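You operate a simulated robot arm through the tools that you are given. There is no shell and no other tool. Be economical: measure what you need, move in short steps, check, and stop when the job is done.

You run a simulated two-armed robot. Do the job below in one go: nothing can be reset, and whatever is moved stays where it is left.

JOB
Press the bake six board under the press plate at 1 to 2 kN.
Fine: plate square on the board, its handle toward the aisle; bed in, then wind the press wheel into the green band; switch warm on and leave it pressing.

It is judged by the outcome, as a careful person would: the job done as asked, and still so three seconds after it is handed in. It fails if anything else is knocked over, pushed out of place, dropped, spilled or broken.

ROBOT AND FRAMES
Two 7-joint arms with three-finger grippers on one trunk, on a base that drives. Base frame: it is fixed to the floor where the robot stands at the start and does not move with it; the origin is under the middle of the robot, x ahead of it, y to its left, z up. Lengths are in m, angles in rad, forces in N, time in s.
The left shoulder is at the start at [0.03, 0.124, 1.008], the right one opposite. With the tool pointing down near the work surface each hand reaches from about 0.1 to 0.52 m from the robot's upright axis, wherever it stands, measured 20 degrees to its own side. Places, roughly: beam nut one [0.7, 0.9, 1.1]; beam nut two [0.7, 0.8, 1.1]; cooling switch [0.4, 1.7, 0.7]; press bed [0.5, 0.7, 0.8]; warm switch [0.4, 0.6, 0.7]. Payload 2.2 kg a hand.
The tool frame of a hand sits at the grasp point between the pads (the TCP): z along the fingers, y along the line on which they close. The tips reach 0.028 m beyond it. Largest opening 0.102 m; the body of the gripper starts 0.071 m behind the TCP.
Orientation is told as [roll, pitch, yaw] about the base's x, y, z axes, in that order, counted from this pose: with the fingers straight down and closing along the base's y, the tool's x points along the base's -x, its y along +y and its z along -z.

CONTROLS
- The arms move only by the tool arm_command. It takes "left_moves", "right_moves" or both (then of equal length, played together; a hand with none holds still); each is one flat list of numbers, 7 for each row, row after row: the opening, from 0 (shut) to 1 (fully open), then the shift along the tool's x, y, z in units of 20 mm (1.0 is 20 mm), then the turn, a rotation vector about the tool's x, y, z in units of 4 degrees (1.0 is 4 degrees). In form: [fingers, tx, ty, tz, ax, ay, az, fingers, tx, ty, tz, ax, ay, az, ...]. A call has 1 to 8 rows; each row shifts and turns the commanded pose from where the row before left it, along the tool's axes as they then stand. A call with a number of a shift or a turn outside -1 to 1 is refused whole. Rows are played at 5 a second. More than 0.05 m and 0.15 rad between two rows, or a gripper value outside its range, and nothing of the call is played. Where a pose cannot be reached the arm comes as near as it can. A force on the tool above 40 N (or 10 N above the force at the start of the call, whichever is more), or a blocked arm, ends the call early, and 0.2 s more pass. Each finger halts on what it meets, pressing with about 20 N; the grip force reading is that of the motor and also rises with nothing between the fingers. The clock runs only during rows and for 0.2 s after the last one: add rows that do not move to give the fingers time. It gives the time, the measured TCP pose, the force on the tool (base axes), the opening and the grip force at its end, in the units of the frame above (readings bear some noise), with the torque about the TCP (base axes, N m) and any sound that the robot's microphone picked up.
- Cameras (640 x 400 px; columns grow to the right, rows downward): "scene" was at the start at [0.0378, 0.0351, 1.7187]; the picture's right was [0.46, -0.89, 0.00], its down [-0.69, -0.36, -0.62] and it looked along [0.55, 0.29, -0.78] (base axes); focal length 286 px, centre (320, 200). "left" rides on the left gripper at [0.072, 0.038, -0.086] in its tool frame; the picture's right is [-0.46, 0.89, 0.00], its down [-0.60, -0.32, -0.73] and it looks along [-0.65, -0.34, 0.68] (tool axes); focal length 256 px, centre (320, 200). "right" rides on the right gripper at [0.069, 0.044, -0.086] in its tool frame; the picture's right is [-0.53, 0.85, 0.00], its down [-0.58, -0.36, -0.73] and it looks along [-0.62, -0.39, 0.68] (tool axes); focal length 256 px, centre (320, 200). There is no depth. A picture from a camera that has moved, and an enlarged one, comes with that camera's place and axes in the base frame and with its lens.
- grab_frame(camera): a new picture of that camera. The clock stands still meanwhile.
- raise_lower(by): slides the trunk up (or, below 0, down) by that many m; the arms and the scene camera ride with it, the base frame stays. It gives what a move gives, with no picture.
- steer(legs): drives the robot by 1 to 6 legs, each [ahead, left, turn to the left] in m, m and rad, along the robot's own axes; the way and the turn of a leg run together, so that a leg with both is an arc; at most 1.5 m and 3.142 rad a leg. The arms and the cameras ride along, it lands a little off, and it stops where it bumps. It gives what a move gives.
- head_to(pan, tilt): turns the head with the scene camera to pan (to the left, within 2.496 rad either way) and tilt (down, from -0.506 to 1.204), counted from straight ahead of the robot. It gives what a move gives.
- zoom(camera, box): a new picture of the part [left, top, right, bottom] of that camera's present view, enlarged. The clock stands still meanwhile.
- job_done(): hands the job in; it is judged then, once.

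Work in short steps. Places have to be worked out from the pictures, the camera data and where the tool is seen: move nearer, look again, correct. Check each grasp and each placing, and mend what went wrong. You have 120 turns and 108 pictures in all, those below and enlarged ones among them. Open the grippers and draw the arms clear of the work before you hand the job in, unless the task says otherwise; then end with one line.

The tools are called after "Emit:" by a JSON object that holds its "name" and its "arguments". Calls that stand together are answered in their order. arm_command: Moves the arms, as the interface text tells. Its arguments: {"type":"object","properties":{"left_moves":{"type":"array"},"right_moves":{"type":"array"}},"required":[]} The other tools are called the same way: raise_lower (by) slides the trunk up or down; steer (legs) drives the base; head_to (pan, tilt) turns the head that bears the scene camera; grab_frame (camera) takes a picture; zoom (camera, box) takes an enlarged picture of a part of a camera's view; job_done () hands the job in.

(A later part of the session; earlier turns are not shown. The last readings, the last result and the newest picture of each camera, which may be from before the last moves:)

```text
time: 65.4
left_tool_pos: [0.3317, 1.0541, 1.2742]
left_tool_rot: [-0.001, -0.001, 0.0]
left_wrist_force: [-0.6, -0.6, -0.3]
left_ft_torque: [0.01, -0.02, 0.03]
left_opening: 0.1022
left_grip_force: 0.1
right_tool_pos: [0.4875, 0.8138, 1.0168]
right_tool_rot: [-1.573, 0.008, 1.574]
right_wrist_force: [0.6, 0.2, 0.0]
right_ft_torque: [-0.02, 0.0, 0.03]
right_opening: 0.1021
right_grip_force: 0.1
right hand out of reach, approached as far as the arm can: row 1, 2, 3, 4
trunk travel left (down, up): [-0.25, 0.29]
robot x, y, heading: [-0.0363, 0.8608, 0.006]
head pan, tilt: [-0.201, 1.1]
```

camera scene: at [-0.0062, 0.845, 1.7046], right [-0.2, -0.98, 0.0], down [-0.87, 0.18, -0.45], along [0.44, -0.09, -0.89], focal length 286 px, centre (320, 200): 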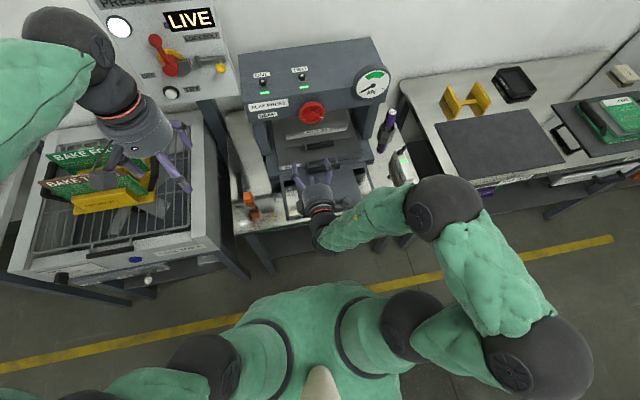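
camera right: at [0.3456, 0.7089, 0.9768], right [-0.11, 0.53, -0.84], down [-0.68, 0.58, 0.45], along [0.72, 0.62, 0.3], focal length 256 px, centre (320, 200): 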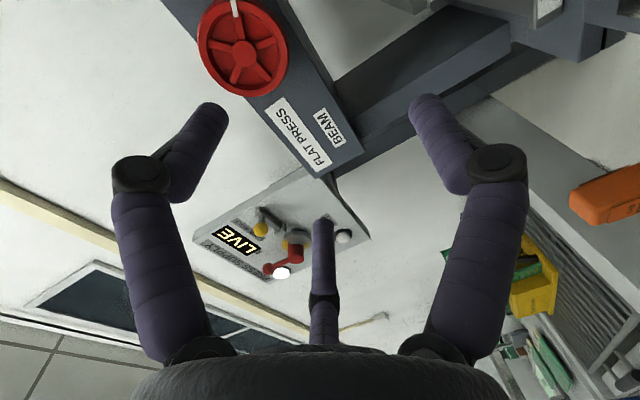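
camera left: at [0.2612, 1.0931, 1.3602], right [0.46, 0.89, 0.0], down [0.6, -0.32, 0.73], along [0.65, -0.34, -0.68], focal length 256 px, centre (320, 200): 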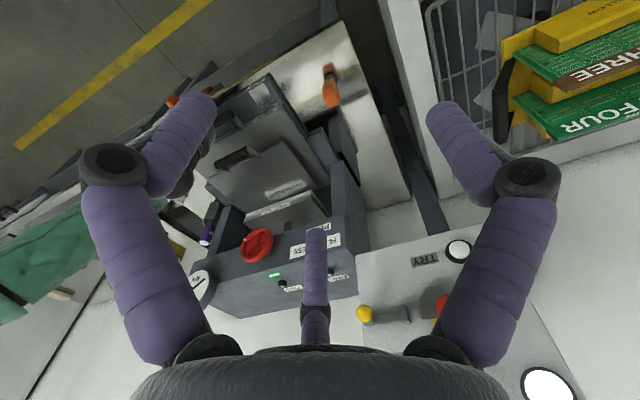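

The arm is too folded at this distance. I back the base 0.18 m and then extend toward the wheel.

Emit:
{"name": "steer", "arguments": {"legs": [[-0.18, 0, 0]]}}

Emit:
{"name": "arm_command", "arguments": {"right_moves": [1, 0, 0, 1, 0, 0, 0, 1, 0, 0, 1, 0, 0, 0, 1, 0, 0, 1, 0, 0, 0, 1, 0, 0, 1, 0, 0, 0, 1, 0, 0, 1, 0, 0, 0, 1, 0, 0, 1, 0, 0, 0]}}

```text
time: 66.9
left_tool_pos: [0.1557, 1.0538, 1.275]
left_tool_rot: [0.0, 0.0, 0.0]
left_wrist_force: [-0.7, 0.7, 0.6]
left_ft_torque: [0.02, -0.04, -0.01]
left_opening: 0.1022
left_grip_force: 0.0
right_tool_pos: [0.3093, 0.8123, 1.0172]
right_tool_rot: [-1.573, 0.008, 1.574]
right_wrist_force: [-0.4, 0.2, 0.5]
right_ft_torque: [-0.02, 0.03, 0.0]
right_opening: 0.1022
right_grip_force: 0.1
trunk travel left (down, up): [-0.25, 0.29]
robot x, y, heading: [-0.2129, 0.8557, 0.003]
head pan, tilt: [-0.201, 1.1]
```

```text
time: 68.3
left_tool_pos: [0.1549, 1.0525, 1.2736]
left_tool_rot: [0.0, 0.0, -0.001]
left_wrist_force: [-0.2, -0.3, 1.2]
left_ft_torque: [-0.02, -0.01, 0.02]
left_opening: 0.1021
left_grip_force: 0.1
right_tool_pos: [0.3491, 0.8214, 1.0058]
right_tool_rot: [-1.568, 0.004, 1.568]
right_wrist_force: [-0.7, 0.6, 0.6]
right_ft_torque: [0.02, 0.0, -0.01]
right_opening: 0.1018
right_grip_force: 0.0
right hand out of reach, approached as far as the arm can: row 1, 3, 4, 5, 6
trunk travel left (down, up): [-0.25, 0.29]
robot x, y, heading: [-0.2174, 0.8548, -0.004]
head pan, tilt: [-0.201, 1.1]
```

The arm is hung up, probably at a wrist limit. I turn the hand back about its own axis (the wheel allows any angle) and see whether it frees.

Emit:
{"name": "arm_command", "arguments": {"right_moves": [1, 0, 0, 0, 0, 0, 1, 1, 0, 0, 0, 0, 0, 1, 1, 0, 0, 0, 0, 0, 1, 1, 0, 0, 0, 0, 0, 1, 1, 0, 0, 0, 0, 0, 1, 1, 0, 0, 0, 0, 0, 1, 1, 0, 0, 0, 0, 0, 1, 1, 0, 0, 0, 0, 0, 1]}}

Emit:
{"name": "arm_command", "arguments": {"right_moves": [1, 0, 0, 0, 0, 0, 1, 1, 0, 0, 0, 0, 0, 1, 1, 0, 0, 0, 0, 0, 1, 1, 0, 0, 0, 0, 0, 1, 1, 0, 0, 0, 0, 0, 1, 1, 0, 0, 0, 0, 0, 1, 1, 0, 0, 0, 0, 0, 1, 1, 0, 0, 0, 0, 0, 1]}}

Emit:
{"name": "grab_frame", "arguments": {"camera": "scene"}}

```text
time: 70.1
left_tool_pos: [0.1568, 1.0527, 1.2744]
left_tool_rot: [-0.003, 0.0, -0.002]
left_wrist_force: [1.1, 0.8, 0.2]
left_ft_torque: [0.03, -0.02, 0.04]
left_opening: 0.1022
left_grip_force: 0.1
right_tool_pos: [0.3496, 0.8213, 1.0063]
right_tool_rot: [-1.567, -0.555, 1.566]
right_wrist_force: [-0.6, -1.1, 0.1]
right_ft_torque: [0.0, 0.0, 0.01]
right_opening: 0.102
right_grip_force: 0.0
trunk travel left (down, up): [-0.25, 0.29]
robot x, y, heading: [-0.215, 0.8582, -0.002]
head pan, tilt: [-0.201, 1.1]
```

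```text
time: 71.9
left_tool_pos: [0.1554, 1.055, 1.2741]
left_tool_rot: [0.0, 0.0, -0.002]
left_wrist_force: [-0.1, -0.5, -0.3]
left_ft_torque: [-0.01, 0.01, -0.03]
left_opening: 0.1016
left_grip_force: 0.0
right_tool_pos: [0.3494, 0.8217, 1.006]
right_tool_rot: [-1.566, -1.111, 1.561]
right_wrist_force: [1.0, -0.2, 0.2]
right_ft_torque: [-0.01, -0.03, 0.03]
right_opening: 0.102
right_grip_force: 0.0
trunk travel left (down, up): [-0.25, 0.29]
robot x, y, heading: [-0.2145, 0.8565, 0.002]
head pan, tilt: [-0.201, 1.1]
```

```text
42 pictures are left
camera scene: at [-0.1825, 0.8447, 1.7047], right [-0.2, -0.98, 0.0], down [-0.87, 0.18, -0.45], along [0.44, -0.09, -0.89], focal length 286 px, centre (320, 200)
```

scene: 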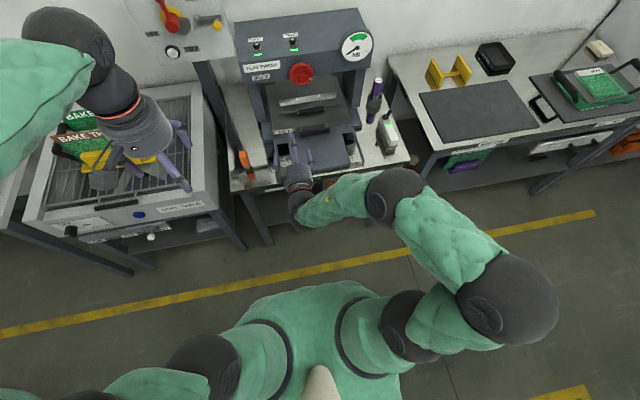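

The wrist bend is the limit (forearm comes across from the right). I shift the hand to the right relative to the robot; the base will then go left to compensate.

Emit:
{"name": "arm_command", "arguments": {"right_moves": [1, 0.438, -0.899, 0, 0, 0, 0, 1, 0.438, -0.899, 0, 0, 0, 0, 1, 0.438, -0.899, 0, 0, 0, 0, 1, 0.438, -0.899, 0, 0, 0, 0, 1, 0.438, -0.899, 0, 0, 0, 0, 1, 0.438, -0.899, 0, 0, 0, 0, 1, 0.438, -0.899, 0, 0, 0, 0, 1, 0.438, -0.899, 0, 0, 0, 0]}}

```text
time: 73.7
left_tool_pos: [0.1561, 1.0532, 1.2735]
left_tool_rot: [-0.001, 0.001, -0.003]
left_wrist_force: [-0.1, -0.1, -0.2]
left_ft_torque: [0.02, -0.02, 0.03]
left_opening: 0.102
left_grip_force: 0.0
right_tool_pos: [0.3267, 0.8008, 1.0414]
right_tool_rot: [-1.563, -1.109, 1.557]
right_wrist_force: [1.1, 0.2, -0.2]
right_ft_torque: [-0.01, -0.02, 0.0]
right_opening: 0.1019
right_grip_force: 0.1
right hand out of reach, approached as far as the arm can: row 1, 2, 3, 4, 5, 6, 7, 8
trunk travel left (down, up): [-0.25, 0.29]
robot x, y, heading: [-0.2139, 0.8589, 0.0]
head pan, tilt: [-0.201, 1.1]
```

Sideways is blocked too. With the hand re-rolled I try extending straight ahead.

Emit:
{"name": "arm_command", "arguments": {"right_moves": [1, 0, 0, 1, 0, 0, 0, 1, 0, 0, 1, 0, 0, 0, 1, 0, 0, 1, 0, 0, 0, 1, 0, 0, 1, 0, 0, 0, 1, 0, 0, 1, 0, 0, 0, 1, 0, 0, 1, 0, 0, 0, 1, 0, 0, 1, 0, 0, 0, 1, 0, 0, 1, 0, 0, 0]}}

```text
time: 75.5
left_tool_pos: [0.1572, 1.0528, 1.2744]
left_tool_rot: [-0.002, -0.001, -0.002]
left_wrist_force: [0.0, -0.1, 0.0]
left_ft_torque: [0.0, 0.04, 0.03]
left_opening: 0.1019
left_grip_force: 0.0
right_tool_pos: [0.3695, 0.8147, 1.0315]
right_tool_rot: [-1.564, -1.11, 1.56]
right_wrist_force: [0.1, -0.5, -0.2]
right_ft_torque: [0.04, -0.04, 0.0]
right_opening: 0.1019
right_grip_force: 0.1
right hand out of reach, approached as far as the arm can: row 1, 2, 3, 4, 5, 7, 8
trunk travel left (down, up): [-0.25, 0.29]
robot x, y, heading: [-0.2122, 0.8571, -0.001]
head pan, tilt: [-0.201, 1.1]
```

The hand can only point leftward-ahead relative to the robot. So I'll turn the robot to the right (−0.4 rad) after shifting left, and yaw the hand back to face the wheel squarely.

Emit:
{"name": "steer", "arguments": {"legs": [[0, 0.23, 0], [0, 0, -0.4]]}}

Emit:
{"name": "arm_command", "arguments": {"right_moves": [1, 0, 0, 0, -0.86, -0.42, 0, 1, 0, 0, 0, -0.86, -0.42, 0, 1, 0, 0, 0, -0.86, -0.42, 0, 1, 0, 0, 0, -0.86, -0.42, 0, 1, 0, 0, 0, -0.86, -0.42, 0, 1, 0, 0, 0, -0.86, -0.42, 0]}}

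```text
time: 78.5
left_tool_pos: [0.2036, 1.1309, 1.275]
left_tool_rot: [-0.001, 0.002, -0.399]
left_wrist_force: [-0.3, -0.3, -0.2]
left_ft_torque: [-0.03, -0.01, -0.01]
left_opening: 0.102
left_grip_force: 0.0
right_tool_pos: [0.307, 0.8291, 1.0315]
right_tool_rot: [-1.564, -1.113, 1.162]
right_wrist_force: [-0.2, -0.4, -0.6]
right_ft_torque: [-0.01, 0.02, -0.01]
right_opening: 0.1018
right_grip_force: 0.1
trunk travel left (down, up): [-0.25, 0.29]
robot x, y, heading: [-0.2134, 1.0937, -0.399]
head pan, tilt: [-0.201, 1.1]
```

```text
time: 79.9
left_tool_pos: [0.2022, 1.1304, 1.2744]
left_tool_rot: [0.001, -0.001, -0.4]
left_wrist_force: [-1.2, -0.8, -0.2]
left_ft_torque: [-0.01, 0.0, 0.02]
left_opening: 0.1015
left_grip_force: 0.0
right_tool_pos: [0.3104, 0.8508, 1.042]
right_tool_rot: [-1.546, -1.11, 1.197]
right_wrist_force: [0.3, 0.2, 0.3]
right_ft_torque: [0.02, -0.01, -0.01]
right_opening: 0.1023
right_grip_force: 0.0
right hand out of reach, approached as far as the arm can: row 1, 2, 3, 4, 5, 6
trunk travel left (down, up): [-0.25, 0.29]
robot x, y, heading: [-0.2153, 1.0937, -0.399]
head pan, tilt: [-0.201, 1.1]
```

That joint limit is in the forearm roll. I'll use the left arm instead, extending it first with the tool down, then pitching it forward; meanwhile I fold the right hand back toward tool-down.

Emit:
{"name": "arm_command", "arguments": {"left_moves": [1, -1, 0, 0, 0, 0, 0, 1, -1, 0, 0, 0, 0, 0, 1, -1, 0, 0, 0, 0, 0, 1, -1, 0, 0, 0, 0, 0, 1, -1, 0, 0, 0, 0, 0, 1, -1, 0, 0, 0, 0, 0, 1, -1, 0, 0, 0, 0, 0, 1, -1, 0, 0, 0, 0, 0], "right_moves": [1, 0, 0, 0, -0.43, 0.89, 0, 1, 0, 0, 0, -0.43, 0.89, 0, 1, 0, 0, 0, -0.43, 0.89, 0, 1, 0, 0, 0, -0.43, 0.89, 0, 1, 0, 0, 0, -0.43, 0.89, 0, 1, 0, 0, 0, -0.43, 0.89, 0, 1, 0, 0, 0, -0.43, 0.89, 0, 1, 0, 0, 0, -0.43, 0.89, 0]}}

Emit:
{"name": "arm_command", "arguments": {"left_moves": [1, 0, 0, 0.5, 0, -1, 0, 1, 0, 0, 0.5, 0, -1, 0, 1, 0, 0, 0.5, 0, -1, 0, 1, 0, 0, 0.5, 0, -1, 0, 1, 0, 0, 0.5, 0, -1, 0, 1, 0, 0, 0.5, 0, -1, 0, 1, 0, 0, 0.5, 0, -1, 0, 1, 0, 0, 0.5, 0, -1, 0], "right_moves": [1, 0, 0, 0, -0.43, 0.89, 0, 1, 0, 0, 0, -0.43, 0.89, 0, 1, 0, 0, 0, -0.43, 0.89, 0, 1, 0, 0, 0, -0.43, 0.89, 0, 1, 0, 0, 0, -0.43, 0.89, 0, 1, 0, 0, 0, -0.43, 0.89, 0, 1, 0, 0, 0, -0.43, 0.89, 0, 1, 0, 0, 0, -0.43, 0.89, 0]}}

```text
time: 81.7
left_tool_pos: [0.3511, 1.0676, 1.2757]
left_tool_rot: [0.0, 0.0, -0.399]
left_wrist_force: [0.9, 0.1, -0.8]
left_ft_torque: [0.01, 0.03, -0.04]
left_opening: 0.102
left_grip_force: 0.1
right_tool_pos: [0.3112, 0.8506, 1.0415]
right_tool_rot: [-0.613, -0.857, 0.39]
right_wrist_force: [0.6, -0.8, 0.6]
right_ft_torque: [0.01, -0.01, -0.04]
right_opening: 0.1021
right_grip_force: 0.0
trunk travel left (down, up): [-0.25, 0.29]
robot x, y, heading: [-0.2146, 1.0976, -0.4]
head pan, tilt: [-0.201, 1.1]
```

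```text
time: 83.5
left_tool_pos: [0.3672, 1.0596, 1.1989]
left_tool_rot: [-0.002, -0.56, -0.399]
left_wrist_force: [-0.4, -0.1, -1.1]
left_ft_torque: [0.01, 0.02, -0.03]
left_opening: 0.1021
left_grip_force: 0.1
right_tool_pos: [0.3116, 0.8513, 1.0409]
right_tool_rot: [-0.22, -0.401, 0.145]
right_wrist_force: [-0.4, -0.2, 0.4]
right_ft_torque: [0.03, -0.01, 0.01]
right_opening: 0.102
right_grip_force: 0.0
trunk travel left (down, up): [-0.25, 0.29]
robot x, y, heading: [-0.2173, 1.0966, -0.4]
head pan, tilt: [-0.201, 1.1]
```

The left hand pitches freely. I continue to ~64° and at the same time draw the right hand back and to the right out of the way.

Emit:
{"name": "arm_command", "arguments": {"left_moves": [1, 0, 0, 0.3, 0, -1, 0, 1, 0, 0, 0.3, 0, -1, 0, 1, 0, 0, 0.3, 0, -1, 0, 1, 0, 0, 0.3, 0, -1, 0, 1, 0, 0, 0.3, 0, -1, 0, 1, 0, 0, 0.3, 0, -1, 0, 1, 0, 0, 0.3, 0, -1, 0, 1, 0, 0, 0.3, 0, -1, 0], "right_moves": [1, 0.8, -0.9, -0.4, 0, 0, 0, 1, 0.8, -0.9, -0.4, 0, 0, 0, 1, 0.8, -0.9, -0.4, 0, 0, 0, 1, 0.8, -0.9, -0.4, 0, 0, 0, 1, 0.8, -0.9, -0.4, 0, 0, 0, 1, 0.8, -0.9, -0.4, 0, 0, 0, 1, 0.8, -0.9, -0.4, 0, 0, 0, 1, 0.8, -0.9, -0.4, 0, 0, 0]}}

Emit:
{"name": "arm_command", "arguments": {"left_moves": [1, 0, 0, 0.3, 0, -1, 0, 1, 0, 0, 0.3, 0, -1, 0, 1, 0, 0, 0.3, 0, -1, 0, 1, 0, 0, 0.3, 0, -1, 0, 1, 0, 0, 0.3, 0, -1, 0, 1, 0, 0, 0.3, 0, -1, 0], "right_moves": [1, 0.8, -0.5, -0.4, 0, 0, 0, 1, 0.8, -0.5, -0.4, 0, 0, 0, 1, 0.8, -0.5, -0.4, 0, 0, 0, 1, 0.8, -0.5, -0.4, 0, 0, 0, 1, 0.8, -0.5, -0.4, 0, 0, 0, 1, 0.8, -0.5, -0.4, 0, 0, 0]}}

Emit:
{"name": "grab_frame", "arguments": {"camera": "scene"}}

```text
time: 85.3
left_tool_pos: [0.398, 1.0468, 1.1644]
left_tool_rot: [-0.003, -1.119, -0.396]
left_wrist_force: [-0.4, 0.3, 1.3]
left_ft_torque: [0.05, 0.0, 0.04]
left_opening: 0.102
left_grip_force: 0.0
right_tool_pos: [0.1752, 0.7029, 1.0772]
right_tool_rot: [-0.222, -0.402, 0.145]
right_wrist_force: [0.1, 0.9, 0.4]
right_ft_torque: [0.04, 0.02, -0.01]
right_opening: 0.1021
right_grip_force: 0.2
trunk travel left (down, up): [-0.25, 0.29]
robot x, y, heading: [-0.2168, 1.0937, -0.396]
head pan, tilt: [-0.201, 1.1]
```

```text
time: 86.7
left_tool_pos: [0.4156, 1.0149, 1.1754]
left_tool_rot: [0.106, -1.45, -0.469]
left_wrist_force: [0.4, -0.1, -0.8]
left_ft_torque: [-0.02, 0.03, -0.04]
left_opening: 0.102
left_grip_force: 0.1
left hand out of reach, approached as far as the arm can: row 1, 2, 5, 6
right_tool_pos: [0.0716, 0.6397, 1.0945]
right_tool_rot: [-0.221, -0.405, 0.146]
right_wrist_force: [-0.4, -0.4, -0.2]
right_ft_torque: [0.05, -0.01, -0.03]
right_opening: 0.102
right_grip_force: 0.1
trunk travel left (down, up): [-0.25, 0.29]
robot x, y, heading: [-0.2162, 1.0916, -0.403]
head pan, tilt: [-0.201, 1.1]
```

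```text
41 pictures are left
camera scene: at [-0.1911, 1.0699, 1.7047], right [-0.56, -0.83, 0.0], down [-0.74, 0.5, -0.45], along [0.37, -0.26, -0.89], focal length 286 px, centre (320, 200)
```

scene: 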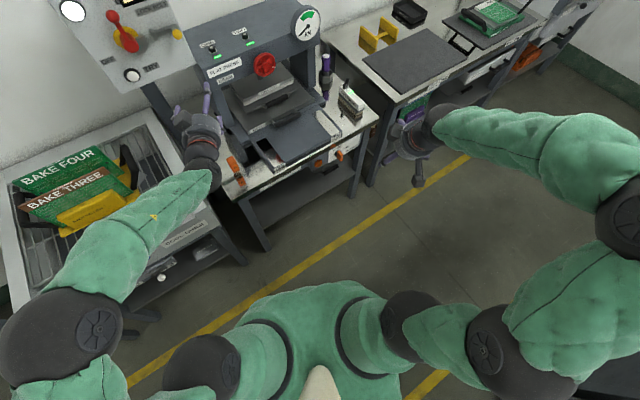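

The left hand now points nearly ahead. It will be easiest with the robot turned left of +x, so I move the base right in front of the press and turn it +0.65 rad (final heading ≈0.25).

Emit:
{"name": "steer", "arguments": {"legs": [[0.253, -0.599, 0], [0, 0, 0.65]]}}

Emit:
{"name": "head_to", "arguments": {"pan": 0.25, "tilt": 0.75}}

Emit:
{"name": "grab_frame", "arguments": {"camera": "scene"}}

Emit:
{"name": "grab_frame", "arguments": {"camera": "left"}}

```text
time: 92.0
left_tool_pos: [0.3414, 0.7698, 1.1739]
left_tool_rot: [0.103, -1.45, 0.187]
left_wrist_force: [-0.1, -0.7, 0.7]
left_ft_torque: [-0.02, -0.03, 0.03]
left_opening: 0.1018
left_grip_force: 0.0
right_tool_pos: [0.2964, 0.2625, 1.0949]
right_tool_rot: [-0.221, -0.403, 0.798]
right_wrist_force: [-0.4, -1.6, -0.6]
right_ft_torque: [-0.01, 0.01, 0.02]
right_opening: 0.1021
right_grip_force: 0.0
trunk travel left (down, up): [-0.25, 0.29]
robot x, y, heading: [-0.2068, 0.4498, 0.25]
head pan, tilt: [-0.201, 1.1]
```

```text
time: 92.9
left_tool_pos: [0.3424, 0.77, 1.1743]
left_tool_rot: [0.104, -1.45, 0.185]
left_wrist_force: [0.8, 0.3, 0.5]
left_ft_torque: [0.01, 0.01, -0.01]
left_opening: 0.102
left_grip_force: 0.1
right_tool_pos: [0.2964, 0.2635, 1.0945]
right_tool_rot: [-0.22, -0.403, 0.798]
right_wrist_force: [-0.6, 0.2, 0.0]
right_ft_torque: [0.01, -0.01, 0.02]
right_opening: 0.102
right_grip_force: 0.0
trunk travel left (down, up): [-0.25, 0.29]
robot x, y, heading: [-0.2084, 0.4507, 0.252]
head pan, tilt: [0.25, 0.75]
```

```text
40 pictures are left
camera scene: at [-0.1644, 0.4821, 1.7303], right [0.48, -0.88, 0.0], down [-0.6, -0.33, -0.73], along [0.64, 0.35, -0.68], focal length 286 px, centre (320, 200)
```

scene: 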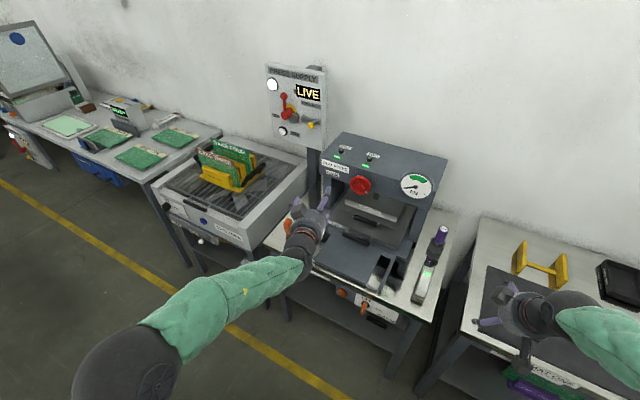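

```text
39 pictures are left
camera left: at [0.2408, 0.7811, 1.1139], right [-0.2, 0.86, 0.47], down [-0.53, -0.5, 0.68], along [0.82, -0.12, 0.56], focal length 256 px, centre (320, 200)
```

left: 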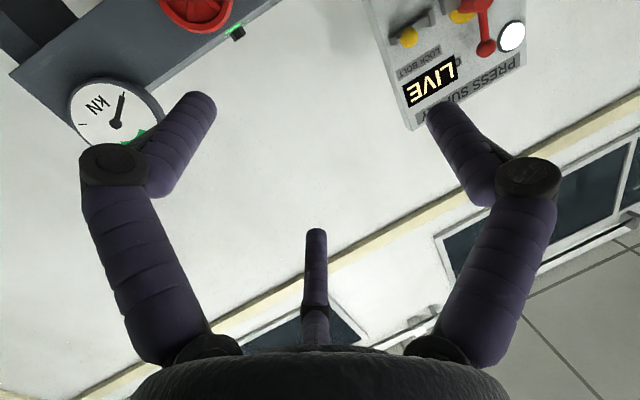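

The wheel is ahead-right of the left hand. Hand points 16.6° left and 7° down; I correct both and check whether the arm follows.

Emit:
{"name": "arm_command", "arguments": {"left_moves": [1, 0, 0, 0, 0.824, -0.36, 0.1, 1, 0, 0, 0, 0.824, -0.36, 0.1, 1, 0, 0, 0, 0.824, -0.36, 0.1, 1, 0, 0, 0, 0.824, -0.36, 0.1, 1, 0, 0, 0, 0.824, -0.36, 0.1]}}

```text
time: 94.1
left_tool_pos: [0.3413, 0.77, 1.1742]
left_tool_rot: [0.105, -1.449, 0.186]
left_wrist_force: [-0.6, 0.2, 0.2]
left_ft_torque: [-0.05, -0.03, 0.0]
left_opening: 0.102
left_grip_force: 0.0
left hand out of reach, approached as far as the arm can: row 1, 2, 3, 4, 5
right_tool_pos: [0.2956, 0.2625, 1.0944]
right_tool_rot: [-0.221, -0.404, 0.797]
right_wrist_force: [0.0, 0.1, -0.2]
right_ft_torque: [-0.01, -0.03, -0.02]
right_opening: 0.1021
right_grip_force: 0.0
trunk travel left (down, up): [-0.25, 0.29]
robot x, y, heading: [-0.2067, 0.4509, 0.257]
head pan, tilt: [0.25, 0.75]
```

Stuck at a limit at this height. I lower the hand toward the wheel's height first (6 rows down) and then retry.

Emit:
{"name": "arm_command", "arguments": {"left_moves": [1, 1, 0, 0, 0, 0, 0, 1, 1, 0, 0, 0, 0, 0, 1, 1, 0, 0, 0, 0, 0, 1, 1, 0, 0, 0, 0, 0, 1, 1, 0, 0, 0, 0, 0, 1, 1, 0, 0, 0, 0, 0]}}

Emit:
{"name": "arm_command", "arguments": {"left_moves": [1, 0, 0, 0, 0.824, -0.36, 0.1, 1, 0, 0, 0, 0.824, -0.36, 0.1, 1, 0, 0, 0, 0.824, -0.36, 0.1, 1, 0, 0, 0, 0.824, -0.36, 0.1, 1, 0, 0, 0, 0.824, -0.36, 0.1]}}

```text
time: 95.5
left_tool_pos: [0.3392, 0.7195, 1.0847]
left_tool_rot: [0.108, -1.445, 0.192]
left_wrist_force: [0.2, 1.0, -0.6]
left_ft_torque: [-0.01, 0.04, 0.0]
left_opening: 0.1019
left_grip_force: 0.1
left hand out of reach, approached as far as the arm can: row 1, 2, 3, 4, 5, 6
right_tool_pos: [0.2957, 0.2633, 1.0958]
right_tool_rot: [-0.221, -0.403, 0.797]
right_wrist_force: [0.1, -0.2, 0.0]
right_ft_torque: [-0.03, -0.02, -0.01]
right_opening: 0.1018
right_grip_force: 0.1
trunk travel left (down, up): [-0.25, 0.29]
robot x, y, heading: [-0.2047, 0.4474, 0.251]
head pan, tilt: [0.25, 0.75]
```

```text
time: 96.7
left_tool_pos: [0.3375, 0.7197, 1.0855]
left_tool_rot: [0.108, -1.446, 0.188]
left_wrist_force: [-0.2, 0.0, 0.4]
left_ft_torque: [0.0, -0.01, 0.0]
left_opening: 0.1021
left_grip_force: 0.0
left hand out of reach, approached as far as the arm can: row 1, 2, 3, 4, 5
right_tool_pos: [0.2971, 0.2637, 1.0955]
right_tool_rot: [-0.22, -0.403, 0.798]
right_wrist_force: [0.3, -0.9, -0.3]
right_ft_torque: [0.02, 0.0, -0.01]
right_opening: 0.1021
right_grip_force: 0.1
trunk travel left (down, up): [-0.25, 0.29]
robot x, y, heading: [-0.2081, 0.4522, 0.25]
head pan, tilt: [0.25, 0.75]
```

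The orientation is fixed at that limit but steady relative to the robot, so I align with the base instead: turn −0.297, move so the hand stands ~0.13 m in front of the wheel, and lower the trunk 4 cm.

Emit:
{"name": "steer", "arguments": {"legs": [[0, 0, -0.297], [0.09, 0.196, 0]]}}

Emit:
{"name": "raise_lower", "arguments": {"by": -0.04}}

Emit:
{"name": "grab_frame", "arguments": {"camera": "scene"}}

Emit:
{"name": "grab_frame", "arguments": {"camera": "left"}}

```text
time: 99.4
left_tool_pos: [0.4949, 0.7302, 1.0833]
left_tool_rot: [0.101, -1.444, -0.111]
left_wrist_force: [0.6, 0.3, 0.2]
left_ft_torque: [0.03, -0.01, -0.03]
left_opening: 0.1021
left_grip_force: 0.0
right_tool_pos: [0.3142, 0.3098, 1.0944]
right_tool_rot: [-0.22, -0.403, 0.49]
right_wrist_force: [0.5, -0.2, -0.7]
right_ft_torque: [-0.04, 0.01, 0.01]
right_opening: 0.1021
right_grip_force: 0.1
trunk travel left (down, up): [-0.25, 0.29]
robot x, y, heading: [-0.1084, 0.6401, -0.054]
head pan, tilt: [0.25, 0.75]
```

```text
time: 100.2
left_tool_pos: [0.4946, 0.7287, 1.0451]
left_tool_rot: [0.108, -1.445, -0.12]
left_wrist_force: [0.0, 0.7, 1.1]
left_ft_torque: [-0.01, -0.02, -0.01]
left_opening: 0.102
left_grip_force: 0.0
right_tool_pos: [0.3148, 0.3072, 1.0549]
right_tool_rot: [-0.22, -0.402, 0.49]
right_wrist_force: [-0.2, -0.3, -0.8]
right_ft_torque: [-0.02, -0.01, -0.03]
right_opening: 0.1023
right_grip_force: 0.0
trunk travel left (down, up): [-0.21, 0.33]
robot x, y, heading: [-0.1074, 0.6384, -0.061]
head pan, tilt: [0.25, 0.75]
```

```text
38 pictures are left
camera scene: at [-0.0573, 0.657, 1.6905], right [0.19, -0.98, 0.0], down [-0.67, -0.13, -0.73], along [0.72, 0.14, -0.68], focal length 286 px, centre (320, 200)
```

scene: 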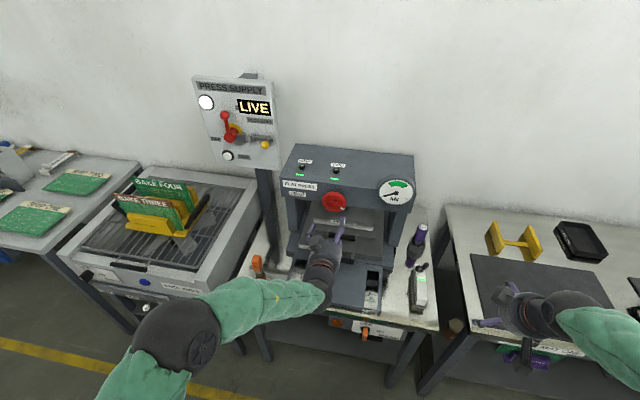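

```text
37 pictures are left
camera left: at [0.4007, 0.7704, 0.9849], right [0.07, 0.88, 0.47], down [-0.65, -0.32, 0.69], along [0.75, -0.36, 0.55], focal length 256 px, centre (320, 200)
```

left: 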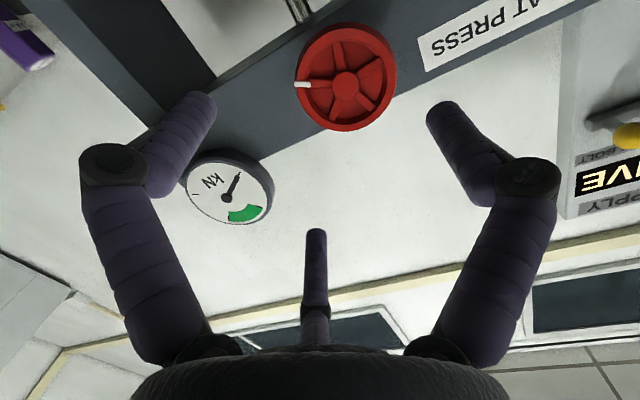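

The wheel centre recomputes to (0.63, 0.744, 1.044); the hand is at (0.495, 0.729, 1.045), open. I drive ~0.10 ahead and 1.5 cm left, then check before engaging.

Emit:
{"name": "steer", "arguments": {"legs": [[0.09, 0.02, 0]]}}

Emit:
{"name": "grab_frame", "arguments": {"camera": "left"}}

```text
time: 101.3
left_tool_pos: [0.587, 0.7449, 1.0429]
left_tool_rot: [0.106, -1.445, -0.119]
left_wrist_force: [-0.3, 0.1, 0.5]
left_ft_torque: [0.02, -0.02, -0.01]
left_opening: 0.1018
left_grip_force: 0.1
right_tool_pos: [0.4081, 0.3238, 1.0523]
right_tool_rot: [-0.219, -0.4, 0.488]
right_wrist_force: [0.8, -0.1, 0.7]
right_ft_torque: [0.01, 0.02, -0.03]
right_opening: 0.1018
right_grip_force: 0.1
trunk travel left (down, up): [-0.21, 0.33]
robot x, y, heading: [-0.0173, 0.6539, -0.056]
head pan, tilt: [0.25, 0.75]
```

```text
36 pictures are left
camera left: at [0.4935, 0.7854, 0.9839], right [0.07, 0.88, 0.47], down [-0.65, -0.32, 0.69], along [0.75, -0.36, 0.55], focal length 256 px, centre (320, 200)
```

left: 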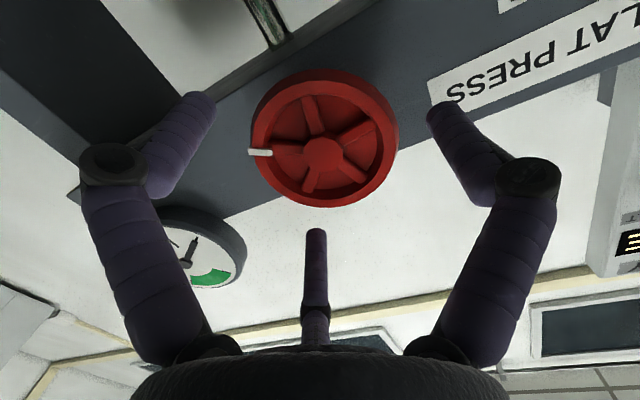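

The tool axis meets the wheel's centre within ~3 mm. I drive 3.7 cm ahead to bring the fingers around the rim.

Emit:
{"name": "steer", "arguments": {"legs": [[0.037, 0.005, 0]]}}

Emit:
{"name": "grab_frame", "arguments": {"camera": "left"}}

```text
time: 102.2
left_tool_pos: [0.6234, 0.7481, 1.0427]
left_tool_rot: [0.107, -1.442, -0.116]
left_wrist_force: [0.7, -0.3, 0.4]
left_ft_torque: [0.02, -0.02, 0.03]
left_opening: 0.102
left_grip_force: 0.1
right_tool_pos: [0.4445, 0.3262, 1.0541]
right_tool_rot: [-0.217, -0.401, 0.49]
right_wrist_force: [0.7, 0.4, 0.1]
right_ft_torque: [-0.02, 0.01, 0.0]
right_opening: 0.1018
right_grip_force: 0.1
trunk travel left (down, up): [-0.21, 0.33]
robot x, y, heading: [0.0181, 0.6593, -0.053]
head pan, tilt: [0.25, 0.75]
```

```text
35 pictures are left
camera left: at [0.5304, 0.7887, 0.9835], right [0.07, 0.88, 0.47], down [-0.65, -0.32, 0.69], along [0.75, -0.36, 0.55], focal length 256 px, centre (320, 200)
```

left: 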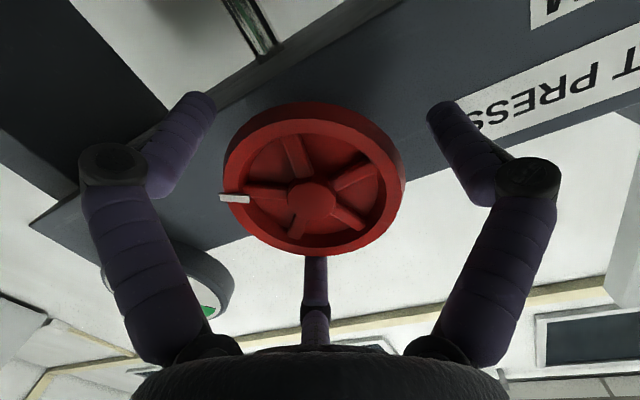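

The wheel is centred between the fingers, rim just past the TCP plane. I close on it.

Emit:
{"name": "arm_command", "arguments": {"left_moves": [0.7, 0, 0, 0, 0, 0, 0, 0.5, 0, 0, 0, 0, 0, 0, 0.5, 0, 0, 0, 0, 0, 0]}}

Emit:
{"name": "grab_frame", "arguments": {"camera": "left"}}

```text
time: 103.0
left_tool_pos: [0.6216, 0.7458, 1.0455]
left_tool_rot: [0.12, -1.445, -0.131]
left_wrist_force: [-2.0, -8.9, 3.9]
left_ft_torque: [-0.01, -0.33, -0.18]
left_opening: 0.0858
left_grip_force: 20.1
right_tool_pos: [0.4425, 0.3259, 1.0551]
right_tool_rot: [-0.217, -0.402, 0.49]
right_wrist_force: [0.1, -0.8, -0.3]
right_ft_torque: [0.0, -0.03, 0.02]
right_opening: 0.102
right_grip_force: 0.1
trunk travel left (down, up): [-0.21, 0.33]
robot x, y, heading: [0.0173, 0.659, -0.055]
head pan, tilt: [0.25, 0.75]
```

```text
34 pictures are left
camera left: at [0.5283, 0.7873, 0.9854], right [0.07, 0.88, 0.47], down [-0.66, -0.32, 0.69], along [0.75, -0.36, 0.55], focal length 256 px, centre (320, 200)
```

left: 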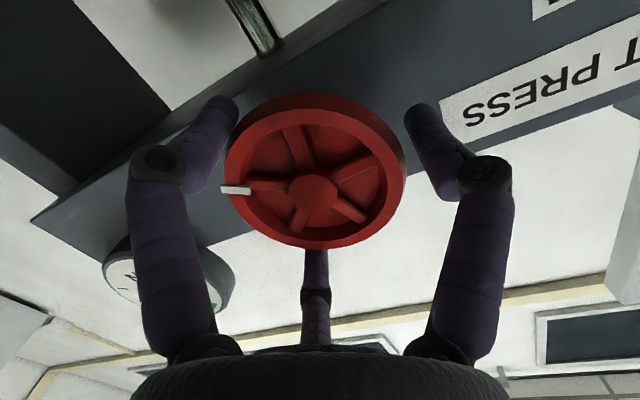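

Gripped at 86 mm, 20 N. I turn clockwise 32° and read the gauge.

Emit:
{"name": "arm_command", "arguments": {"left_moves": [0.5, 0, 0, 0, 0, 0, 1, 0.5, 0, 0, 0, 0, 0, 1, 0.5, 0, 0, 0, 0, 0, 1, 0.5, 0, 0, 0, 0, 0, 1, 0.5, 0, 0, 0, 0, 0, 1, 0.5, 0, 0, 0, 0, 0, 1, 0.5, 0, 0, 0, 0, 0, 1, 0.5, 0, 0, 0, 0, 0, 1]}}

Emit:
{"name": "zoom", "arguments": {"camera": "scene", "box": [270, 130, 430, 270]}}

```text
time: 104.8
left_tool_pos: [0.6225, 0.7445, 1.0454]
left_tool_rot: [1.345, -0.981, -1.395]
left_wrist_force: [10.6, -24.3, 11.5]
left_ft_torque: [-0.05, -0.22, 0.32]
left_opening: 0.0842
left_grip_force: 20.1
right_tool_pos: [0.4432, 0.3237, 1.0541]
right_tool_rot: [-0.216, -0.404, 0.488]
right_wrist_force: [0.0, -0.5, 0.4]
right_ft_torque: [0.03, 0.01, 0.0]
right_opening: 0.1021
right_grip_force: 0.0
trunk travel left (down, up): [-0.21, 0.33]
robot x, y, heading: [0.0164, 0.6572, -0.055]
head pan, tilt: [0.25, 0.75]
```

```text
2.86 times, centred on (350, 200) of scene
camera zoom: at [0.0714, 0.6709, 1.6905], right [0.19, -0.98, 0.0], down [-0.67, -0.13, -0.73], along [0.72, 0.14, -0.68], focal length 816 px, centre (234, 200)
```

zoom: 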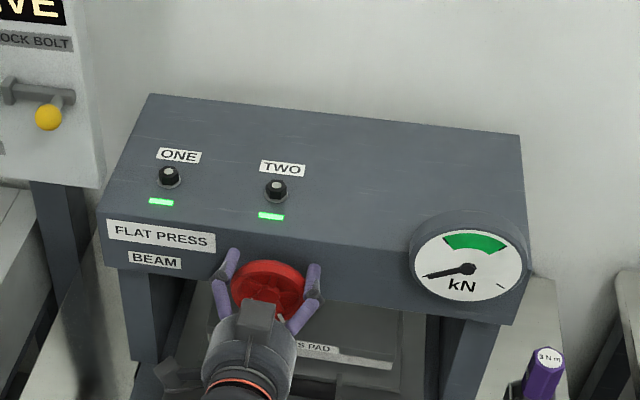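

Emit:
{"name": "grab_frame", "arguments": {"camera": "left"}}

```text
32 pictures are left
camera left: at [0.534, 0.8178, 1.0174], right [0.12, 0.49, 0.87], down [-0.69, -0.59, 0.42], along [0.71, -0.65, 0.27], focal length 256 px, centre (320, 200)
```

left: 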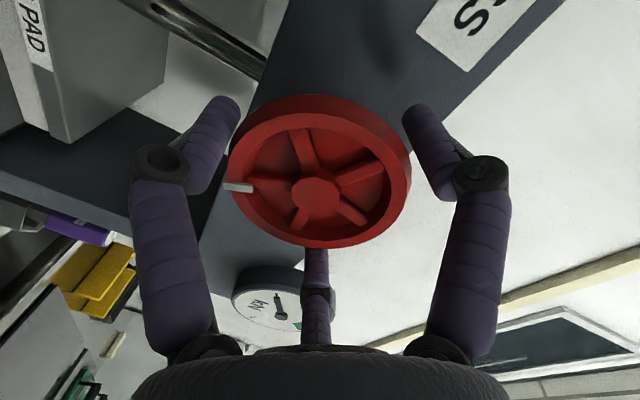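

The wheel turned with the hand. I continue clockwise with two more 32° calls and read the gauge.

Emit:
{"name": "arm_command", "arguments": {"left_moves": [0.5, 0, 0, 0, 0, 0, 1, 0.5, 0, 0, 0, 0, 0, 1, 0.5, 0, 0, 0, 0, 0, 1, 0.5, 0, 0, 0, 0, 0, 1, 0.5, 0, 0, 0, 0, 0, 1, 0.5, 0, 0, 0, 0, 0, 1, 0.5, 0, 0, 0, 0, 0, 1, 0.5, 0, 0, 0, 0, 0, 1]}}

Emit:
{"name": "arm_command", "arguments": {"left_moves": [0.5, 0, 0, 0, 0, 0, 1, 0.5, 0, 0, 0, 0, 0, 1, 0.5, 0, 0, 0, 0, 0, 1, 0.5, 0, 0, 0, 0, 0, 1, 0.5, 0, 0, 0, 0, 0, 1, 0.5, 0, 0, 0, 0, 0, 1, 0.5, 0, 0, 0, 0, 0, 1, 0.5, 0, 0, 0, 0, 0, 1]}}

Emit:
{"name": "zoom", "arguments": {"camera": "scene", "box": [270, 130, 430, 270]}}

```text
time: 106.6
left_tool_pos: [0.6236, 0.7433, 1.045]
left_tool_rot: [1.431, -0.429, -1.526]
left_wrist_force: [9.5, -31.5, 4.9]
left_ft_torque: [0.0, 0.23, 0.52]
left_opening: 0.0826
left_grip_force: 44.9
right_tool_pos: [0.4433, 0.3226, 1.0537]
right_tool_rot: [-0.216, -0.401, 0.487]
right_wrist_force: [-0.2, -0.3, -0.7]
right_ft_torque: [-0.02, 0.02, 0.01]
right_opening: 0.1019
right_grip_force: 0.0
trunk travel left (down, up): [-0.21, 0.33]
robot x, y, heading: [0.0186, 0.66, -0.056]
head pan, tilt: [0.25, 0.75]
```

```text
time: 108.4
left_tool_pos: [0.6239, 0.7425, 1.0456]
left_tool_rot: [1.445, 0.091, -1.601]
left_wrist_force: [13.8, -10.8, -4.4]
left_ft_torque: [-0.04, -0.29, -0.77]
left_opening: 0.0823
left_grip_force: 45.2
right_tool_pos: [0.4452, 0.3254, 1.0539]
right_tool_rot: [-0.215, -0.402, 0.485]
right_wrist_force: [-0.1, 0.4, -1.0]
right_ft_torque: [-0.01, 0.0, 0.02]
right_opening: 0.1022
right_grip_force: 0.0
trunk travel left (down, up): [-0.21, 0.33]
robot x, y, heading: [0.0181, 0.6546, -0.058]
head pan, tilt: [0.25, 0.75]
stopped in row 8 (left hand): the force on the tool passed its limit at 44 N (the readings are from after the stop); the commanded pose is now the measured one
```

```text
2.86 times, centred on (350, 200) of scene
camera zoom: at [0.0739, 0.6737, 1.6902], right [0.19, -0.98, 0.0], down [-0.67, -0.13, -0.73], along [0.72, 0.14, -0.68], focal length 816 px, centre (234, 200)
```

zoom: 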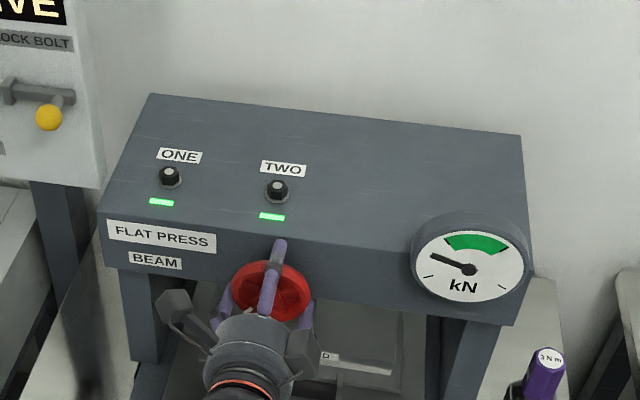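

The needle has lifted off zero toward the green: right direction. I continue in small turns, 16°.

Emit:
{"name": "arm_command", "arguments": {"left_moves": [0.5, 0, 0, 0, 0, 0, 1, 0.5, 0, 0, 0, 0, 0, 1, 0.5, 0, 0, 0, 0, 0, 1, 0.5, 0, 0, 0, 0, 0, 1]}}

Emit:
{"name": "zoom", "arguments": {"camera": "scene", "box": [330, 170, 420, 230]}}

```text
time: 109.4
left_tool_pos: [0.6234, 0.7436, 1.0455]
left_tool_rot: [1.434, 0.373, -1.635]
left_wrist_force: [15.0, -24.6, -3.4]
left_ft_torque: [-0.03, -0.46, 1.71]
left_opening: 0.0829
left_grip_force: 45.1
right_tool_pos: [0.4443, 0.3245, 1.0534]
right_tool_rot: [-0.214, -0.403, 0.486]
right_wrist_force: [-1.1, 0.3, 0.3]
right_ft_torque: [0.01, -0.01, -0.01]
right_opening: 0.1022
right_grip_force: 0.0
trunk travel left (down, up): [-0.21, 0.33]
robot x, y, heading: [0.0214, 0.661, -0.058]
head pan, tilt: [0.25, 0.75]
```

```text
6.67 times, centred on (375, 200) of scene
camera zoom: at [0.0735, 0.6712, 1.6903], right [0.19, -0.98, 0.0], down [-0.67, -0.13, -0.73], along [0.72, 0.14, -0.68], focal length 1904 px, centre (-47, 200)
```

zoom: 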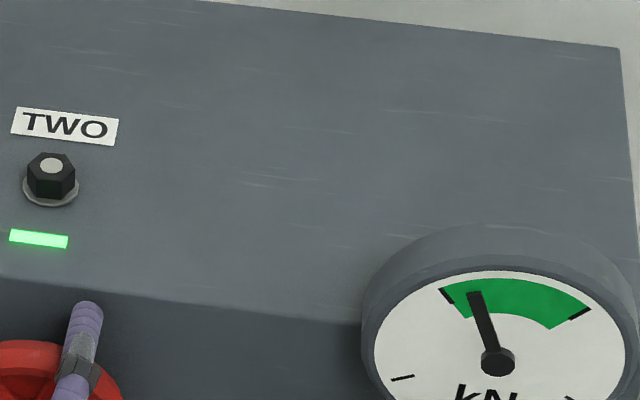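

The needle is in the green at about a quarter of the band. I add 4° to centre it, then read again.

Emit:
{"name": "arm_command", "arguments": {"left_moves": [0.5, 0, 0, 0, 0, 0, 1, 0.5, 0, 0, 0, 0, 0, 0]}}

Emit:
{"name": "zoom", "arguments": {"camera": "scene", "box": [330, 170, 420, 230]}}

```text
time: 110.0
left_tool_pos: [0.6232, 0.7435, 1.0446]
left_tool_rot: [1.43, 0.441, -1.645]
left_wrist_force: [13.5, -28.6, -3.6]
left_ft_torque: [0.04, -0.35, 1.01]
left_opening: 0.0825
left_grip_force: 44.6
right_tool_pos: [0.4447, 0.3234, 1.0533]
right_tool_rot: [-0.216, -0.402, 0.487]
right_wrist_force: [0.3, 0.1, -0.1]
right_ft_torque: [0.0, 0.0, 0.03]
right_opening: 0.1021
right_grip_force: 0.0
trunk travel left (down, up): [-0.21, 0.33]
robot x, y, heading: [0.0167, 0.6545, -0.059]
head pan, tilt: [0.25, 0.75]
```

```text
6.67 times, centred on (375, 200) of scene
camera zoom: at [0.0736, 0.6705, 1.6903], right [0.19, -0.98, 0.0], down [-0.67, -0.13, -0.73], along [0.72, 0.14, -0.68], focal length 1904 px, centre (-47, 200)
```

zoom: 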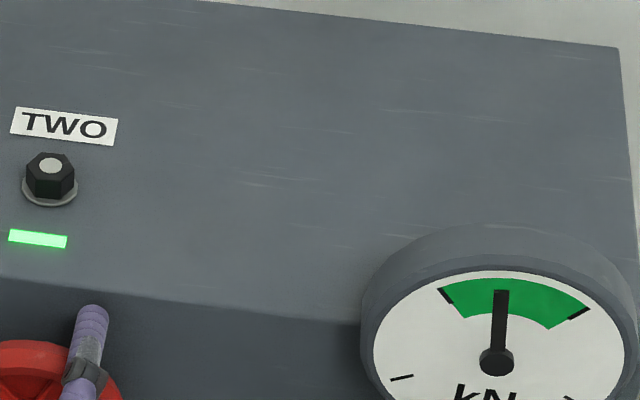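

The needle is mid-band. I release the wheel (open fully), back the base straight off 12 cm, and check it holds.

Emit:
{"name": "arm_command", "arguments": {"left_moves": [0.88, 0, 0, 0, 0, 0, 0, 1, 0, 0, 0, 0, 0, 0, 1, 0, 0, 0, 0, 0, 0]}}

Emit:
{"name": "zoom", "arguments": {"camera": "scene", "box": [270, 140, 430, 260]}}

```text
time: 110.8
left_tool_pos: [0.6213, 0.749, 1.0462]
left_tool_rot: [1.436, 0.438, -1.641]
left_wrist_force: [-0.5, -0.2, -0.6]
left_ft_torque: [-0.01, -0.01, 0.01]
left_opening: 0.102
left_grip_force: 0.0
right_tool_pos: [0.4417, 0.3261, 1.0543]
right_tool_rot: [-0.219, -0.403, 0.488]
right_wrist_force: [0.2, -0.3, 0.1]
right_ft_torque: [0.01, -0.03, 0.0]
right_opening: 0.102
right_grip_force: 0.0
trunk travel left (down, up): [-0.21, 0.33]
robot x, y, heading: [0.0188, 0.6562, -0.057]
head pan, tilt: [0.25, 0.75]
```

```text
3.33 times, centred on (350, 200) of scene
camera zoom: at [0.0706, 0.675, 1.6904], right [0.19, -0.98, 0.0], down [-0.67, -0.13, -0.73], along [0.72, 0.14, -0.68], focal length 952 px, centre (220, 200)
```

zoom: 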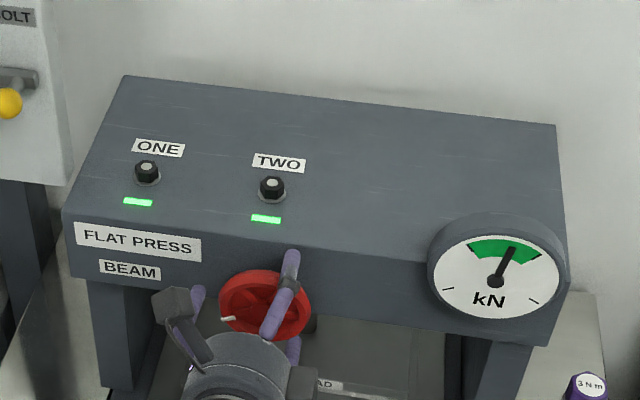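

The reading stays in the green (about 1.6 kN). I back straight off, then turn the head toward the warm switch.

Emit:
{"name": "steer", "arguments": {"legs": [[-0.15, 0, 0]]}}

Emit:
{"name": "head_to", "arguments": {"pan": 0.1, "tilt": 0.9}}

Emit:
{"name": "grab_frame", "arguments": {"camera": "scene"}}

```text
time: 112.1
left_tool_pos: [0.4743, 0.7559, 1.0462]
left_tool_rot: [1.436, 0.436, -1.641]
left_wrist_force: [-0.3, 0.9, -0.5]
left_ft_torque: [-0.01, 0.04, 0.0]
left_opening: 0.1021
left_grip_force: 0.0
right_tool_pos: [0.2966, 0.3341, 1.0551]
right_tool_rot: [-0.219, -0.404, 0.49]
right_wrist_force: [-1.4, -0.1, 0.7]
right_ft_torque: [0.01, 0.02, -0.01]
right_opening: 0.1021
right_grip_force: 0.0
trunk travel left (down, up): [-0.21, 0.33]
robot x, y, heading: [-0.1294, 0.6637, -0.061]
head pan, tilt: [0.25, 0.75]
```

```text
time: 112.8
left_tool_pos: [0.4759, 0.7563, 1.0466]
left_tool_rot: [1.434, 0.439, -1.642]
left_wrist_force: [-0.4, 0.1, -0.3]
left_ft_torque: [0.02, 0.01, 0.02]
left_opening: 0.1019
left_grip_force: 0.1
right_tool_pos: [0.2973, 0.335, 1.0542]
right_tool_rot: [-0.219, -0.403, 0.488]
right_wrist_force: [0.7, 1.3, -0.4]
right_ft_torque: [0.0, 0.03, 0.01]
right_opening: 0.1021
right_grip_force: 0.2
trunk travel left (down, up): [-0.21, 0.33]
robot x, y, heading: [-0.1246, 0.6619, -0.053]
head pan, tilt: [0.099, 0.901]
```

```text
27 pictures are left
camera scene: at [-0.0806, 0.6706, 1.6785], right [0.04, -1.0, 0.0], down [-0.78, -0.04, -0.62], along [0.62, 0.03, -0.78], focal length 286 px, centre (320, 200)
```

scene: 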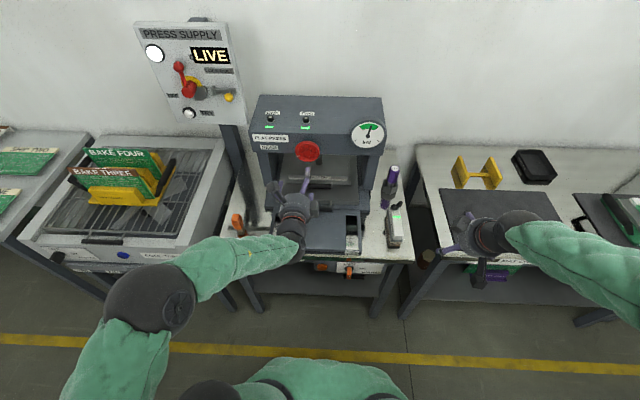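

Emit:
{"name": "zoom", "arguments": {"camera": "scene", "box": [300, 240, 400, 290]}}

Emit:
{"name": "zoom", "arguments": {"camera": "scene", "box": [270, 100, 400, 200]}}

```text
6.40 times, centred on (350, 265) of scene
camera zoom: at [-0.0806, 0.6706, 1.6785], right [0.04, -1.0, 0.0], down [-0.78, -0.04, -0.62], along [0.62, 0.03, -0.78], focal length 1828 px, centre (128, -216)
```

zoom: 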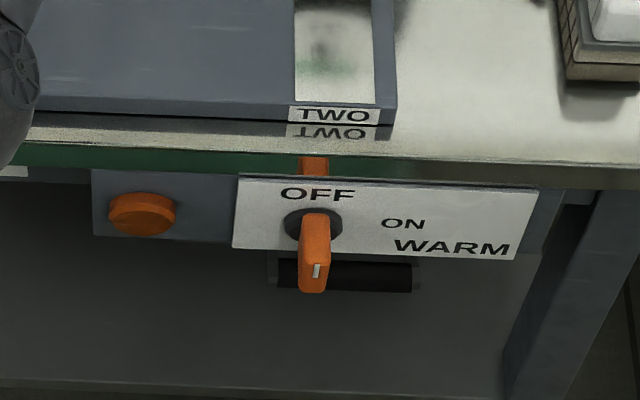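

```text
4.00 times, centred on (335, 150) of scene
camera zoom: at [-0.0806, 0.6706, 1.6785], right [0.04, -1.0, 0.0], down [-0.78, -0.04, -0.62], along [0.62, 0.03, -0.78], focal length 1143 px, centre (260, 400)
```

zoom: 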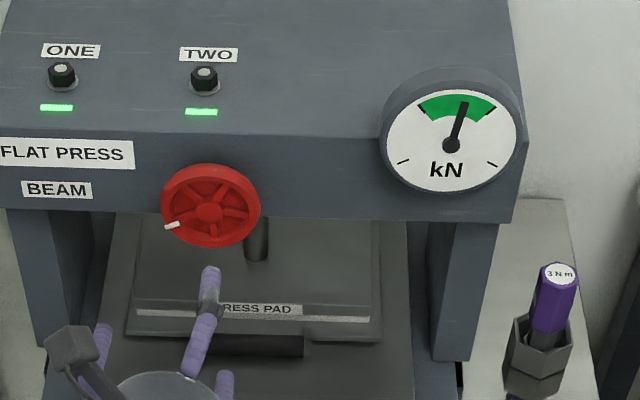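

Load is steady in the green. The warm switch is a rotary bar knob (vertical = OFF, ON is a quarter turn clockwise) near (0.38, 0.585, 0.685). I shift the base 8 cm left, tilt the right hand to ~45°, close it as a poker and bring it near for a closer look.

Emit:
{"name": "steer", "arguments": {"legs": [[0, 0.08, 0.055]]}}

Emit:
{"name": "arm_command", "arguments": {"right_moves": [0, 0, 0, 0, 0.41, -0.857, 0, 0, 0, 0, 0, 0.41, -0.857, 0, 0, 0, 0, 0, 0.41, -0.857, 0, 0, 0, 0, 0, 0.41, -0.857, 0, 0, 0, 0, 0, 0.41, -0.857, 0]}}

Emit:
{"name": "arm_command", "arguments": {"right_moves": [0, 0.397, 0.931, 0.597, 0, 0, 0, 0, 0.397, 0.931, 0.597, 0, 0, 0, 0, 0.397, 0.931, 0.597, 0, 0, 0, 0, 0.397, 0.931, 0.597, 0, 0, 0, 0, 0.397, 0.931, 0.597, 0, 0, 0, 0, 0.397, 0.931, 0.597, 0, 0, 0, 0, 0.397, 0.931, 0.597, 0, 0, 0]}}

Emit:
{"name": "grab_frame", "arguments": {"camera": "right"}}

```text
time: 113.9
left_tool_pos: [0.4721, 0.8717, 1.0456]
left_tool_rot: [1.433, 0.435, -1.584]
left_wrist_force: [0.4, -0.3, -0.1]
left_ft_torque: [0.01, 0.0, -0.04]
left_opening: 0.1018
left_grip_force: 0.0
right_tool_pos: [0.3172, 0.4406, 1.0555]
right_tool_rot: [-0.218, -0.401, 0.546]
right_wrist_force: [0.5, 0.1, -0.1]
right_ft_torque: [-0.08, -0.03, 0.0]
right_opening: 0.1019
right_grip_force: 0.1
trunk travel left (down, up): [-0.21, 0.33]
robot x, y, heading: [-0.1281, 0.7464, 0.002]
head pan, tilt: [0.099, 0.901]
```

```text
time: 115.1
left_tool_pos: [0.4724, 0.8702, 1.0462]
left_tool_rot: [1.433, 0.439, -1.584]
left_wrist_force: [0.1, 0.1, -0.2]
left_ft_torque: [0.05, -0.01, 0.04]
left_opening: 0.1018
left_grip_force: 0.0
right_tool_pos: [0.3179, 0.439, 1.0549]
right_tool_rot: [-0.422, -0.688, 0.655]
right_wrist_force: [0.2, -0.3, 0.3]
right_ft_torque: [-0.02, -0.02, 0.02]
right_opening: 0.0021
right_grip_force: 19.6
trunk travel left (down, up): [-0.21, 0.33]
robot x, y, heading: [-0.1288, 0.7459, 0.003]
head pan, tilt: [0.099, 0.901]
```

```text
time: 116.7
left_tool_pos: [0.4712, 0.8702, 1.0461]
left_tool_rot: [1.433, 0.438, -1.584]
left_wrist_force: [0.5, 0.4, 0.2]
left_ft_torque: [-0.02, -0.02, 0.01]
left_opening: 0.1021
left_grip_force: 0.1
right_tool_pos: [0.2996, 0.5324, 0.9194]
right_tool_rot: [-0.424, -0.687, 0.654]
right_wrist_force: [0.5, 0.2, -0.1]
right_ft_torque: [-0.02, -0.03, 0.01]
right_opening: 0.0022
right_grip_force: 20.1
trunk travel left (down, up): [-0.21, 0.33]
robot x, y, heading: [-0.125, 0.7488, -0.0]
head pan, tilt: [0.099, 0.901]
```

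```text
24 pictures are left
camera right: at [0.179, 0.5328, 0.9225], right [0.03, 1.0, 0.07], down [-0.04, -0.07, 1.0], along [1.0, -0.03, 0.03], focal length 256 px, centre (320, 200)
```

right: 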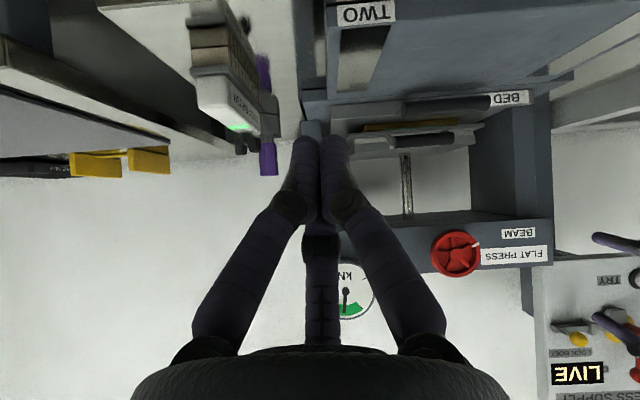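

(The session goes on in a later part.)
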